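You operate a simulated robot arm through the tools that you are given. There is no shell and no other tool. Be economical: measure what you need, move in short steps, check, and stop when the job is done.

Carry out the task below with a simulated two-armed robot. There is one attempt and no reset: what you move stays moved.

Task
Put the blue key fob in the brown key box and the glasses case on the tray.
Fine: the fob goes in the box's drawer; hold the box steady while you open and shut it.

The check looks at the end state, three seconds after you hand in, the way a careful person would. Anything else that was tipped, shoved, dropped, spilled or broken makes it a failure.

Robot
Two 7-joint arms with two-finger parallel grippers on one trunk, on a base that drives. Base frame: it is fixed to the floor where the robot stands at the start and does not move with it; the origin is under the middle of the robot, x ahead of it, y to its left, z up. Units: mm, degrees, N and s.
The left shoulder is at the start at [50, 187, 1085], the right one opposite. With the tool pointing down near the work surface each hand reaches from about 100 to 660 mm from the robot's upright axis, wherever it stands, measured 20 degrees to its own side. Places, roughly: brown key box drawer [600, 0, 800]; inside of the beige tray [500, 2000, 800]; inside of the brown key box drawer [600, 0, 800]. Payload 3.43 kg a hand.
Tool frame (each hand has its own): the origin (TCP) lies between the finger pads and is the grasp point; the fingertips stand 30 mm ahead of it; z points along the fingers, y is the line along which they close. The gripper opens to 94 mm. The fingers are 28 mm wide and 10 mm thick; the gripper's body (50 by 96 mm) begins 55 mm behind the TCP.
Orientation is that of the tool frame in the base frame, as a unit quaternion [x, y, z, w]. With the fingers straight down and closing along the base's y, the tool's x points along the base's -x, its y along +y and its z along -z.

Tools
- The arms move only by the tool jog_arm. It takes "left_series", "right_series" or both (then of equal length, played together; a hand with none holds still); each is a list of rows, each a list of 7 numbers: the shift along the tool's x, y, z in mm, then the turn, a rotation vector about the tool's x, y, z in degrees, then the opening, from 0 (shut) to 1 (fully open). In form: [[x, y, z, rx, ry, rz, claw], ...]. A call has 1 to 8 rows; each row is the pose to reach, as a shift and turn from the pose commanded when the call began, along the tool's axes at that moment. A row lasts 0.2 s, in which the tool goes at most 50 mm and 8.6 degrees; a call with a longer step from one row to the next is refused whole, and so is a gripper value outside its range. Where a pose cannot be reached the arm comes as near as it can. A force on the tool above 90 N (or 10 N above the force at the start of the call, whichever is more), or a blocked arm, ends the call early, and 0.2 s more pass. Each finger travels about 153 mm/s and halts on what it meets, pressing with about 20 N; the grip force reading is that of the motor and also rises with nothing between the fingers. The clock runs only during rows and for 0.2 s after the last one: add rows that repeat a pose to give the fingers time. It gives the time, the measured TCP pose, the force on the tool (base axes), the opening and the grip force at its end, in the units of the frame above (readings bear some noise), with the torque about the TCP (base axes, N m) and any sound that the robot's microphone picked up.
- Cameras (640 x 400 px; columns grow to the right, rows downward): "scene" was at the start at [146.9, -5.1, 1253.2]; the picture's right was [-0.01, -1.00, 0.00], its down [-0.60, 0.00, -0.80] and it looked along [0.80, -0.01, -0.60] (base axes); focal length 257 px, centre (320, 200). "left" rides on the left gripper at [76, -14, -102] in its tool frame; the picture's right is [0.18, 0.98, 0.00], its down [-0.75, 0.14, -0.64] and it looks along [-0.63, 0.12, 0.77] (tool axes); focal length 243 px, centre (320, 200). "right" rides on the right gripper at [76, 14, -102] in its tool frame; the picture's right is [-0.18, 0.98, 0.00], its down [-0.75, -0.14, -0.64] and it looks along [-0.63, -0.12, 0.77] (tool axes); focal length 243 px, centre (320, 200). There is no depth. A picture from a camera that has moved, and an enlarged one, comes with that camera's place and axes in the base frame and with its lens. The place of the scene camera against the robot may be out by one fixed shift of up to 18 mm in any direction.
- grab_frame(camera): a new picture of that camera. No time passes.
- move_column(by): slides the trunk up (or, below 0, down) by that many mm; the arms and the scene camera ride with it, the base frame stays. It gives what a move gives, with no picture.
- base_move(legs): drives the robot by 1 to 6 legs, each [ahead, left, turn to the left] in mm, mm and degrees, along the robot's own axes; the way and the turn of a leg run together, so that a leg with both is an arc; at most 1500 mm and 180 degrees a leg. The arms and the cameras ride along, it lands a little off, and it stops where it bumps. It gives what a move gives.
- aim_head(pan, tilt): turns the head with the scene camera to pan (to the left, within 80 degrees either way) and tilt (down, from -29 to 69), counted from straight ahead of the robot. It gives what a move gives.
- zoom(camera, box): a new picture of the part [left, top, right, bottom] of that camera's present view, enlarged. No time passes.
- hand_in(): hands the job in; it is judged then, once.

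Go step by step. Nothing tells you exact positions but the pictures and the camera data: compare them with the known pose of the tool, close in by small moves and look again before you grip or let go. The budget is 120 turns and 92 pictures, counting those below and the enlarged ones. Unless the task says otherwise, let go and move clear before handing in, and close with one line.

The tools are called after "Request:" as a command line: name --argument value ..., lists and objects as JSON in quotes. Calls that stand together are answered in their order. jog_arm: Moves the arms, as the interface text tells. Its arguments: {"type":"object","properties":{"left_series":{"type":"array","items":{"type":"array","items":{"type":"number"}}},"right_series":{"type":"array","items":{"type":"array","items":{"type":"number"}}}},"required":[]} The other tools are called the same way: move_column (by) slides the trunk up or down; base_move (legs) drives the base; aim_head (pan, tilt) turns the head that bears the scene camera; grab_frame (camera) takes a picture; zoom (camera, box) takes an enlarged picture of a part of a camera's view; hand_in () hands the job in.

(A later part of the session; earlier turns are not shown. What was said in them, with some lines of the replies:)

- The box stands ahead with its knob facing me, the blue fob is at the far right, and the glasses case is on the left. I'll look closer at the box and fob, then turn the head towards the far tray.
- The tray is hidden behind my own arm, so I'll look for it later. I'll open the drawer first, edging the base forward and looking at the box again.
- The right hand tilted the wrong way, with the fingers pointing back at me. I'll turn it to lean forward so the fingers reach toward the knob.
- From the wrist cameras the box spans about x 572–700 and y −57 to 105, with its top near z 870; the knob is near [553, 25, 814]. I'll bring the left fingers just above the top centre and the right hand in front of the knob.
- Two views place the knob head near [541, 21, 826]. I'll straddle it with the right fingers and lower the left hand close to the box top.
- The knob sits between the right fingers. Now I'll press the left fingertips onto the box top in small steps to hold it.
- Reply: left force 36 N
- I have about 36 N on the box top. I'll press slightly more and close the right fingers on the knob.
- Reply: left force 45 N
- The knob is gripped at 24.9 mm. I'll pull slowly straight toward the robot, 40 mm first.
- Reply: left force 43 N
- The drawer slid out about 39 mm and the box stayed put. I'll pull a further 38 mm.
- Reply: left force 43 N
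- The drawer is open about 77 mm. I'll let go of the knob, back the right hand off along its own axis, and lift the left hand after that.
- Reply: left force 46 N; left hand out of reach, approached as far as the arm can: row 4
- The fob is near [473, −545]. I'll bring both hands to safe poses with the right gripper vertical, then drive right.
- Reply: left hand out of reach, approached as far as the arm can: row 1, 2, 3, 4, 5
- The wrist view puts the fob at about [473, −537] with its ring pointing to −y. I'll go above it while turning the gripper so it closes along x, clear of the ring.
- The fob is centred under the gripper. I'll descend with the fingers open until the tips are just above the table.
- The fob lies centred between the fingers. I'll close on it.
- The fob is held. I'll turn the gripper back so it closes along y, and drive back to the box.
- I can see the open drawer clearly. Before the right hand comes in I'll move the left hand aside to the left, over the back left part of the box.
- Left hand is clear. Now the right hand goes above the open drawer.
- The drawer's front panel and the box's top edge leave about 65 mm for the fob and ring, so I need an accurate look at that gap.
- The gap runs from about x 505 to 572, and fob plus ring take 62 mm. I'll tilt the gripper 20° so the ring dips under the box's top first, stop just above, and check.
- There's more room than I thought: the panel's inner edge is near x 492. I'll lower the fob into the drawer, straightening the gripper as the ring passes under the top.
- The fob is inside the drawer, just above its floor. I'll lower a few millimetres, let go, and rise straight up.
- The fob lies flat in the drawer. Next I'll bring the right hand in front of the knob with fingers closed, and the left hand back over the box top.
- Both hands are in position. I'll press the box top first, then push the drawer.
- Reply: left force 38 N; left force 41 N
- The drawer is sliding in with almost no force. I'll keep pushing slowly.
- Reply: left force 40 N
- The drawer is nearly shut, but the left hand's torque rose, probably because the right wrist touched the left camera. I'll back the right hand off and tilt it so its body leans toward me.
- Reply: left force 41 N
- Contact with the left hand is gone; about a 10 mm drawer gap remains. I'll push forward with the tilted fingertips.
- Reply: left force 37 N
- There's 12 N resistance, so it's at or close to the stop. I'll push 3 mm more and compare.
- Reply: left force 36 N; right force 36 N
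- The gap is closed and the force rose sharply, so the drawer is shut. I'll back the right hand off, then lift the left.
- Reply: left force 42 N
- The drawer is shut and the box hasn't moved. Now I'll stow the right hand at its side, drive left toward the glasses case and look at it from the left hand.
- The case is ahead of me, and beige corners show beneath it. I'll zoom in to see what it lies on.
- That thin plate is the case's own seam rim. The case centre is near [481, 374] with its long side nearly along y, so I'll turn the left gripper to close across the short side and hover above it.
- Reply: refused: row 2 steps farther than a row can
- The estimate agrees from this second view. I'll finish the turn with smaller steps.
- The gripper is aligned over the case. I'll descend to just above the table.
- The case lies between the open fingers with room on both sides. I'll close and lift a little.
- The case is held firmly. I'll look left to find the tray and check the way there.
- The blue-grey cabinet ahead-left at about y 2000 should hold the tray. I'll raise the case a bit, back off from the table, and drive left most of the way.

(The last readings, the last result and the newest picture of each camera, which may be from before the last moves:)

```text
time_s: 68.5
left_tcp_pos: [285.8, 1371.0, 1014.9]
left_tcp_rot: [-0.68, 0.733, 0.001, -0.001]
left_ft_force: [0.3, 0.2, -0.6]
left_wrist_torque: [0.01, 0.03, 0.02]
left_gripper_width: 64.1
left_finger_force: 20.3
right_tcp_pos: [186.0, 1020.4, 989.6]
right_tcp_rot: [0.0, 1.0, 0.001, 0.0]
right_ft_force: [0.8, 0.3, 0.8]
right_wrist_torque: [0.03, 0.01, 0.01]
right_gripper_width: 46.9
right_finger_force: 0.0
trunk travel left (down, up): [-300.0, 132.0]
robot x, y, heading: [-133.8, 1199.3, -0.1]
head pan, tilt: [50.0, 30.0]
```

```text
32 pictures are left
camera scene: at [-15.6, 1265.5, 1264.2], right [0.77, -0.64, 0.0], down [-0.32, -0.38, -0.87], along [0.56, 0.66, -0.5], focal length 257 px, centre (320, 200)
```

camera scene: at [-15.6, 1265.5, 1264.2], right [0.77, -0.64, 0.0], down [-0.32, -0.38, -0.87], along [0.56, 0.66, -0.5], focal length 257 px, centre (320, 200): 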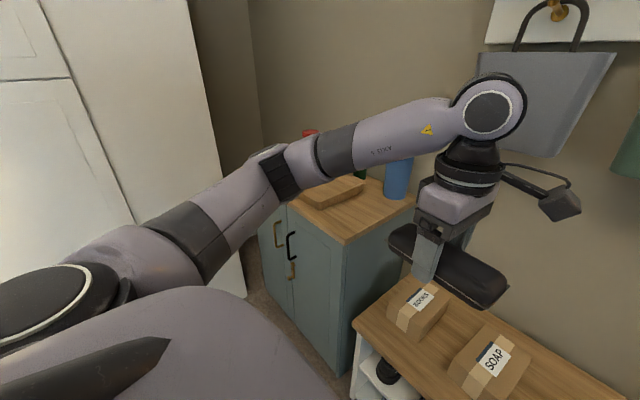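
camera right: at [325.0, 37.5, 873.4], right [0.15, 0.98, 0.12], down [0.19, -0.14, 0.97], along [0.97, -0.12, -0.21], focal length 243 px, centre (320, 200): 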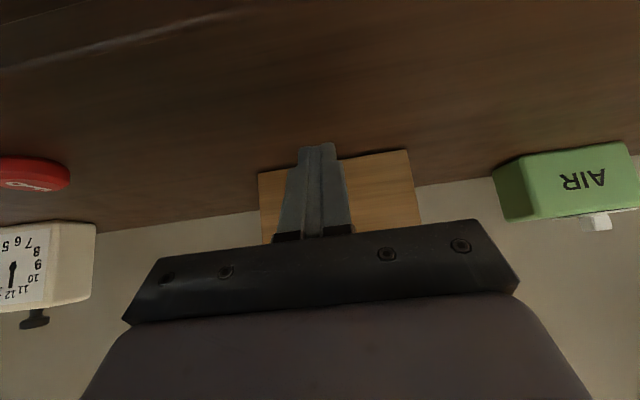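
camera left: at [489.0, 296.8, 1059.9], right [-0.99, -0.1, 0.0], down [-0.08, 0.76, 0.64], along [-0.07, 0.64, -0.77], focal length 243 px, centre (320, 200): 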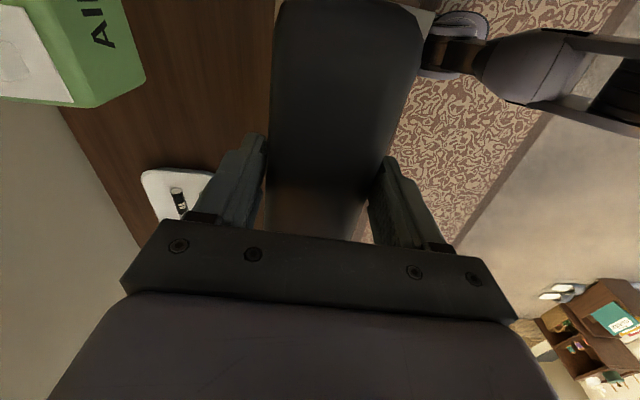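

The tray stands on the blue cabinet, partly behind my arm. I'll drive 450 mm more to the left and look again.

Request:
base_move --legs '[[0, 450, 0]]'

Request:
aim_head --pan 20 --tilt 40

Request:
grab_frame --camera "scene"

Request:
grab_frame --camera "left"

```text
time_s: 71.2
left_tcp_pos: [283.6, 1822.6, 1015.3]
left_tcp_rot: [-0.682, 0.731, 0.0, 0.0]
left_ft_force: [0.3, -0.1, -1.6]
left_wrist_torque: [0.0, 0.0, -0.01]
left_gripper_width: 63.7
left_finger_force: 20.3
right_tcp_pos: [185.5, 1470.5, 991.6]
right_tcp_rot: [-0.003, 1.0, 0.0, 0.0]
right_ft_force: [0.3, 0.2, 0.1]
right_wrist_torque: [-0.01, 0.0, -0.03]
right_gripper_width: 47.0
right_finger_force: 0.1
trunk travel left (down, up): [-300.0, 132.0]
robot x, y, heading: [-134.6, 1648.9, 0.4]
head pan, tilt: [50.0, 30.0]
```

```text
time_s: 72.2
left_tcp_pos: [283.0, 1821.1, 1013.7]
left_tcp_rot: [-0.683, 0.731, 0.001, 0.0]
left_ft_force: [0.5, 1.1, -1.5]
left_wrist_torque: [0.04, 0.0, 0.03]
left_gripper_width: 63.9
left_finger_force: 19.6
right_tcp_pos: [186.3, 1470.2, 990.6]
right_tcp_rot: [-0.004, 1.0, 0.001, 0.0]
right_ft_force: [-0.2, -0.3, -0.3]
right_wrist_torque: [-0.01, -0.02, 0.01]
right_gripper_width: 47.2
right_finger_force: 0.1
trunk travel left (down, up): [-300.0, 132.0]
robot x, y, heading: [-131.7, 1647.6, 0.6]
head pan, tilt: [20.0, 40.0]
```

```text
31 pictures are left
camera scene: at [4.3, 1674.5, 1248.9], right [0.35, -0.94, 0.0], down [-0.6, -0.22, -0.77], along [0.72, 0.27, -0.64], focal length 257 px, centre (320, 200)
```

scene: 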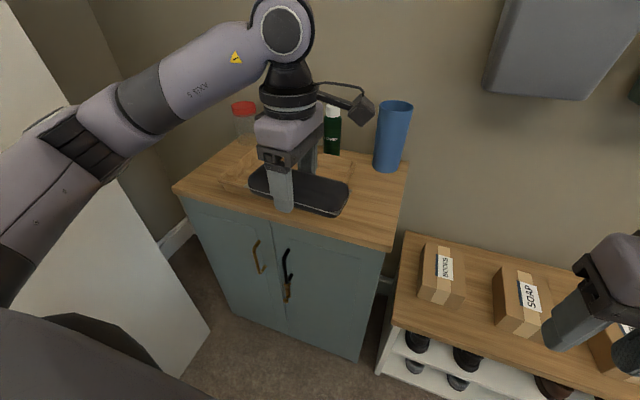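

```text
30 pictures are left
camera left: at [291.9, 1745.6, 1118.7], right [-0.99, -0.12, 0.0], down [-0.09, 0.76, 0.64], along [-0.08, 0.64, -0.77], focal length 243 px, centre (320, 200)
```

left: 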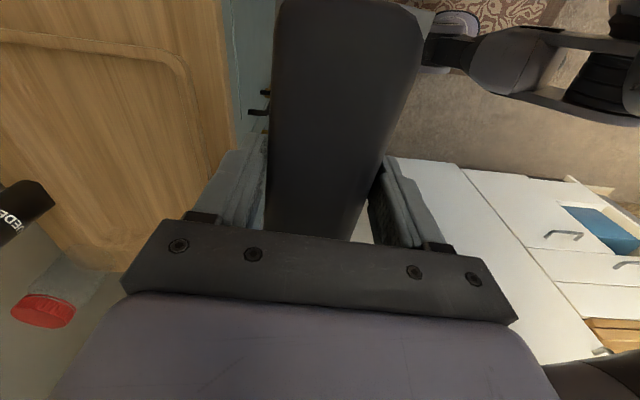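

The tray blends with the cabinet top and the hand hides it. I'll move the left hand aside for a clear view.

Request:
jog_arm --left_series '[[40, 0, 0, 0, 0, 0, 0.4], [80, 0, 0, 0, 0, 0, 0.4], [120, 0, 0, 0, 0, 0, 0.4], [150, 0, 0, 0, 0, 0, 0.4]]'

Request:
grab_frame --camera "scene"

Request:
zoom --camera "scene" --box '[160, 80, 420, 260]'

```text
time_s: 73.2
left_tcp_pos: [272.0, 1670.9, 1015.3]
left_tcp_rot: [-0.683, 0.731, 0.001, 0.0]
left_ft_force: [-0.2, -0.6, -1.5]
left_wrist_torque: [-0.01, -0.02, 0.03]
left_gripper_width: 64.1
left_finger_force: 20.4
right_tcp_pos: [185.1, 1469.8, 990.2]
right_tcp_rot: [-0.004, 1.0, 0.001, -0.001]
right_ft_force: [1.1, 0.1, 0.4]
right_wrist_torque: [0.01, 0.01, 0.0]
right_gripper_width: 47.1
right_finger_force: 0.0
trunk travel left (down, up): [-300.0, 132.0]
robot x, y, heading: [-136.9, 1651.6, 0.3]
head pan, tilt: [20.0, 40.0]
```

```text
29 pictures are left
camera scene: at [4.3, 1674.1, 1248.9], right [0.35, -0.94, 0.0], down [-0.6, -0.22, -0.77], along [0.72, 0.27, -0.64], focal length 257 px, centre (320, 200)
```

scene: 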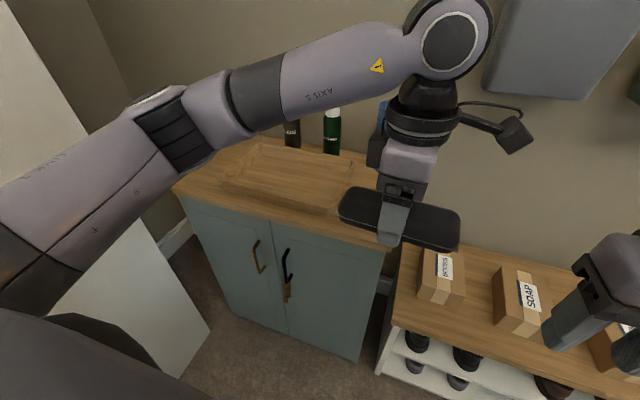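

```text
2.22 times, centred on (290, 170) of scene
camera zoom: at [4.3, 1674.1, 1248.9], right [0.35, -0.94, 0.0], down [-0.6, -0.22, -0.77], along [0.72, 0.27, -0.64], focal length 572 px, centre (387, 267)
```

zoom: 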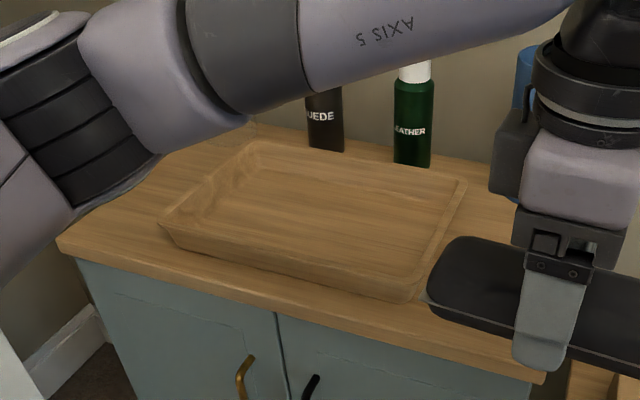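

The tray is clear now: about x 445–708, y 1832–2175, centre near [577, 2003]. I'll drive forward and a bit left so the left hand reaches its middle comfortably.

Request:
base_move --legs '[[0, 100, 0], [190, 0, 0]]'

Request:
grab_frame --camera "scene"

Request:
grab_frame --camera "left"

```text
time_s: 75.5
left_tcp_pos: [460.1, 1773.6, 1014.3]
left_tcp_rot: [-0.682, 0.731, 0.0, -0.001]
left_ft_force: [-0.2, -0.9, -1.8]
left_wrist_torque: [0.0, 0.03, 0.0]
left_gripper_width: 64.0
left_finger_force: 19.9
right_tcp_pos: [374.7, 1572.7, 989.5]
right_tcp_rot: [-0.003, 1.0, 0.001, 0.001]
right_ft_force: [-0.1, 0.1, 0.5]
right_wrist_torque: [0.03, 0.05, 0.0]
right_gripper_width: 46.7
right_finger_force: 0.1
trunk travel left (down, up): [-300.0, 132.0]
robot x, y, heading: [56.6, 1752.8, 0.1]
head pan, tilt: [20.0, 40.0]
```

```text
27 pictures are left
camera scene: at [192.9, 1776.3, 1248.8], right [0.35, -0.94, 0.0], down [-0.6, -0.22, -0.77], along [0.72, 0.27, -0.64], focal length 257 px, centre (320, 200)
```

scene: 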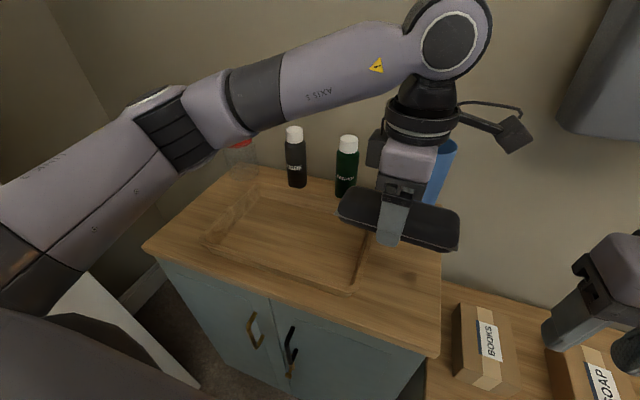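

```text
26 pictures are left
camera left: at [469.6, 1697.9, 1118.4], right [-0.99, -0.12, 0.0], down [-0.09, 0.76, 0.64], along [-0.07, 0.64, -0.77], focal length 243 px, centre (320, 200)
```

left: 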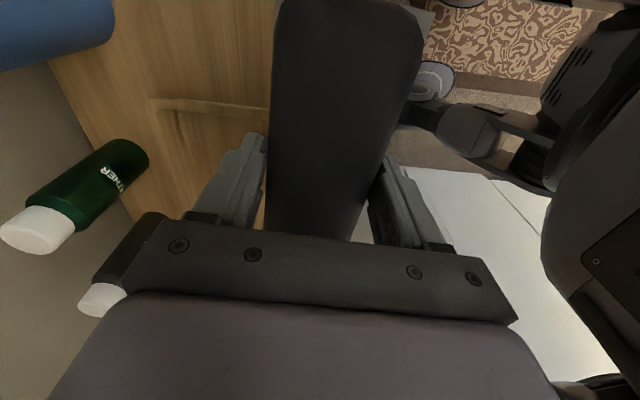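

Refined from this view the tray spans about x 455–640, y 1825–2175. I'll carry the case over to [545, 2000] while staying high.

Request:
jog_arm --left_series '[[-40, -12, 0, 0, 0, 0, 0.4], [-80, -24, 0, 0, 0, 0, 0.4], [-120, -36, 0, 0, 0, 0, 0.4], [-160, -48, 0, 0, 0, 0, 0.4], [-200, -60, 0, 0, 0, 0, 0.4], [-231, -69, 0, 0, 0, 0, 0.4]]'

Request:
grab_frame --camera "scene"

Request:
grab_frame --camera "left"

```text
time_s: 76.9
left_tcp_pos: [543.5, 2000.7, 1015.4]
left_tcp_rot: [-0.681, 0.732, 0.001, 0.0]
left_ft_force: [-0.7, 0.1, -2.0]
left_wrist_torque: [0.0, 0.04, 0.02]
left_gripper_width: 63.9
left_finger_force: 19.7
right_tcp_pos: [373.9, 1571.8, 991.3]
right_tcp_rot: [-0.002, 1.0, -0.001, -0.001]
right_ft_force: [0.2, -0.1, 0.2]
right_wrist_torque: [0.04, -0.03, -0.03]
right_gripper_width: 46.9
right_finger_force: 0.1
trunk travel left (down, up): [-300.0, 132.0]
robot x, y, heading: [50.4, 1750.0, 0.2]
head pan, tilt: [20.0, 40.0]
```

```text
25 pictures are left
camera scene: at [192.4, 1776.6, 1248.8], right [0.35, -0.94, 0.0], down [-0.6, -0.22, -0.77], along [0.72, 0.27, -0.64], focal length 257 px, centre (320, 200)
```

scene: 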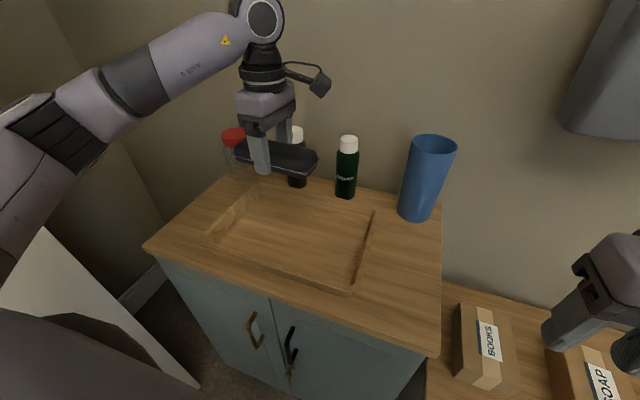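

```text
24 pictures are left
camera left: at [553.2, 1923.8, 1119.0], right [-0.99, -0.11, 0.0], down [-0.09, 0.76, 0.64], along [-0.07, 0.64, -0.77], focal length 243 px, centre (320, 200)
```

left: 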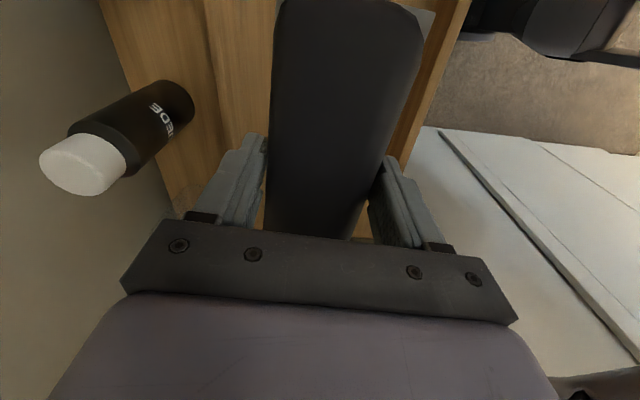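

The case is centred over the tray (rims near x 420 and 674). I'll lower it to a little above the tray floor.

Request:
jog_arm --left_series '[[0, 0, 40, 0, 0, 0, 0.4], [0, 0, 80, 0, 0, 0, 0.4], [0, 0, 115, 0, 0, 0, 0.4], [0, 0, 145, 0, 0, 0, 0.4], [0, 0, 160, 0, 0, 0, 0.4], [0, 0, 170, 0, 0, 0, 0.4]]'

Request:
zoom --camera "scene" --box '[160, 80, 420, 300]'

```text
time_s: 78.3
left_tcp_pos: [545.6, 1999.2, 844.8]
left_tcp_rot: [-0.683, 0.731, 0.0, -0.001]
left_ft_force: [-0.1, 0.0, -0.6]
left_wrist_torque: [-0.02, -0.02, 0.0]
left_gripper_width: 63.9
left_finger_force: 20.4
right_tcp_pos: [374.3, 1572.8, 990.6]
right_tcp_rot: [-0.003, 1.0, 0.002, 0.0]
right_ft_force: [0.1, 0.0, 0.4]
right_wrist_torque: [0.0, 0.03, 0.01]
right_gripper_width: 47.0
right_finger_force: 0.1
trunk travel left (down, up): [-300.0, 132.0]
robot x, y, heading: [52.2, 1747.0, 0.2]
head pan, tilt: [20.0, 40.0]
```

```text
1.82 times, centred on (290, 190) of scene
camera zoom: at [192.4, 1776.4, 1248.9], right [0.35, -0.94, 0.0], down [-0.6, -0.22, -0.77], along [0.72, 0.27, -0.64], focal length 468 px, centre (374, 218)
```

zoom: 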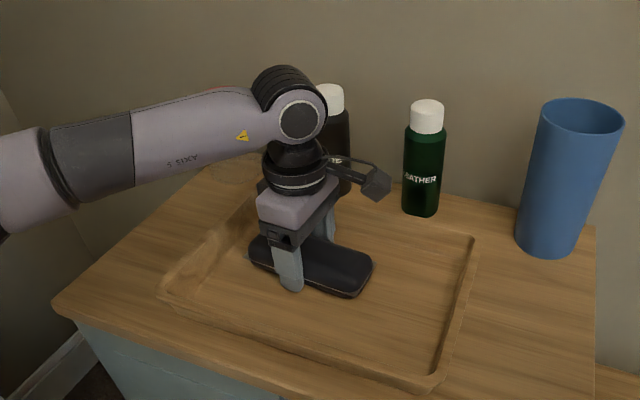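

The case is well inside the tray. I'll lower it slowly until it touches down.

Request:
jog_arm --left_series '[[0, 0, 4, 0, 0, 0, 0.4], [0, 0, 8, 0, 0, 0, 0.4], [0, 0, 12, 0, 0, 0, 0.4]]'

```text
time_s: 79.1
left_tcp_pos: [544.7, 1998.8, 836.9]
left_tcp_rot: [-0.682, 0.732, -0.002, 0.001]
left_ft_force: [-0.8, 1.0, 17.1]
left_wrist_torque: [-0.01, 0.05, 0.0]
left_gripper_width: 64.5
left_finger_force: 20.1
right_tcp_pos: [372.5, 1571.4, 990.5]
right_tcp_rot: [-0.003, 1.0, 0.001, 0.001]
right_ft_force: [0.4, -0.4, 0.2]
right_wrist_torque: [0.03, -0.01, -0.03]
right_gripper_width: 47.0
right_finger_force: 0.1
trunk travel left (down, up): [-300.0, 132.0]
robot x, y, heading: [51.2, 1750.0, 0.3]
head pan, tilt: [20.0, 40.0]
```

It has touched down with 17 N. I'll ease the pressure, open, and rise straight up.

Request:
jog_arm --left_series '[[0, 0, -3, 0, 0, 0, 0.4], [0, 0, -3, 0, 0, 0, 0.6], [0, 0, -3, 0, 0, 0, 0.9], [0, 0, -3, 0, 0, 0, 1], [0, 0, -3, 0, 0, 0, 1]]'

Request:
jog_arm --left_series '[[0, 0, -20, 0, 0, 0, 1], [0, 0, -60, 0, 0, 0, 1], [0, 0, -105, 0, 0, 0, 1], [0, 0, -150, 0, 0, 0, 1], [0, 0, -180, 0, 0, 0, 1]]'

Request:
grab_frame --camera "scene"

Request:
grab_frame --camera "left"

```text
time_s: 80.3
left_tcp_pos: [543.9, 2000.5, 835.6]
left_tcp_rot: [-0.682, 0.731, 0.001, 0.0]
left_ft_force: [0.9, 0.0, 0.2]
left_wrist_torque: [-0.01, 0.0, 0.02]
left_gripper_width: 94.0
left_finger_force: 0.0
right_tcp_pos: [373.4, 1570.8, 990.5]
right_tcp_rot: [-0.003, 1.0, 0.001, 0.0]
right_ft_force: [-0.4, 0.1, -0.2]
right_wrist_torque: [0.04, 0.02, 0.02]
right_gripper_width: 47.2
right_finger_force: 0.2
trunk travel left (down, up): [-300.0, 132.0]
robot x, y, heading: [56.5, 1750.2, 0.2]
head pan, tilt: [20.0, 40.0]
```

```text
time_s: 81.5
left_tcp_pos: [545.0, 1999.0, 1017.4]
left_tcp_rot: [-0.681, 0.732, 0.0, -0.001]
left_ft_force: [0.2, 0.5, -0.1]
left_wrist_torque: [-0.02, -0.04, 0.01]
left_gripper_width: 93.9
left_finger_force: 0.1
right_tcp_pos: [372.8, 1571.8, 990.3]
right_tcp_rot: [-0.003, 1.0, 0.0, 0.0]
right_ft_force: [-0.6, 0.0, -0.7]
right_wrist_torque: [-0.01, 0.01, 0.0]
right_gripper_width: 47.2
right_finger_force: 0.1
trunk travel left (down, up): [-300.0, 132.0]
robot x, y, heading: [51.0, 1749.1, 0.4]
head pan, tilt: [20.0, 40.0]
```

```text
22 pictures are left
camera scene: at [192.2, 1776.2, 1248.8], right [0.35, -0.94, 0.0], down [-0.6, -0.22, -0.77], along [0.72, 0.27, -0.64], focal length 257 px, centre (320, 200)
```

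scene: 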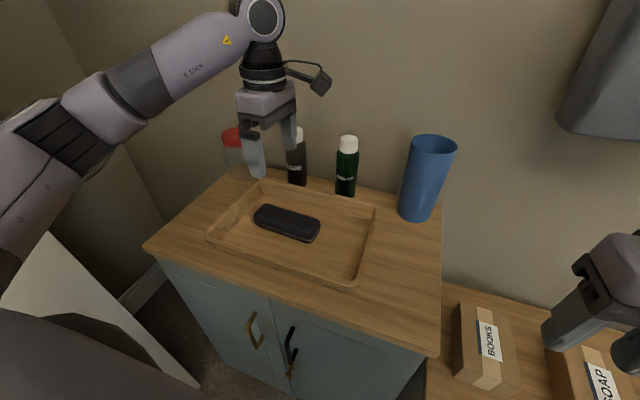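

```text
21 pictures are left
camera left: at [553.8, 1923.0, 1120.9], right [-0.99, -0.11, 0.0], down [-0.09, 0.76, 0.64], along [-0.08, 0.64, -0.77], focal length 243 px, centre (320, 200)
```

left: 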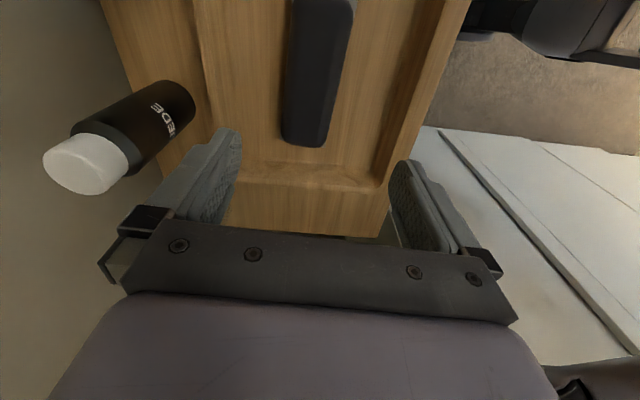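

The case lies flat in the tray, the drawer was shut with the fob inside, and both hands are clear. I'll hand in.

Request:
hand_in

```text
The job is handed in.
```

The blue key fob is in the brown key box with its drawer shut, and the glasses case is on the beige tray.
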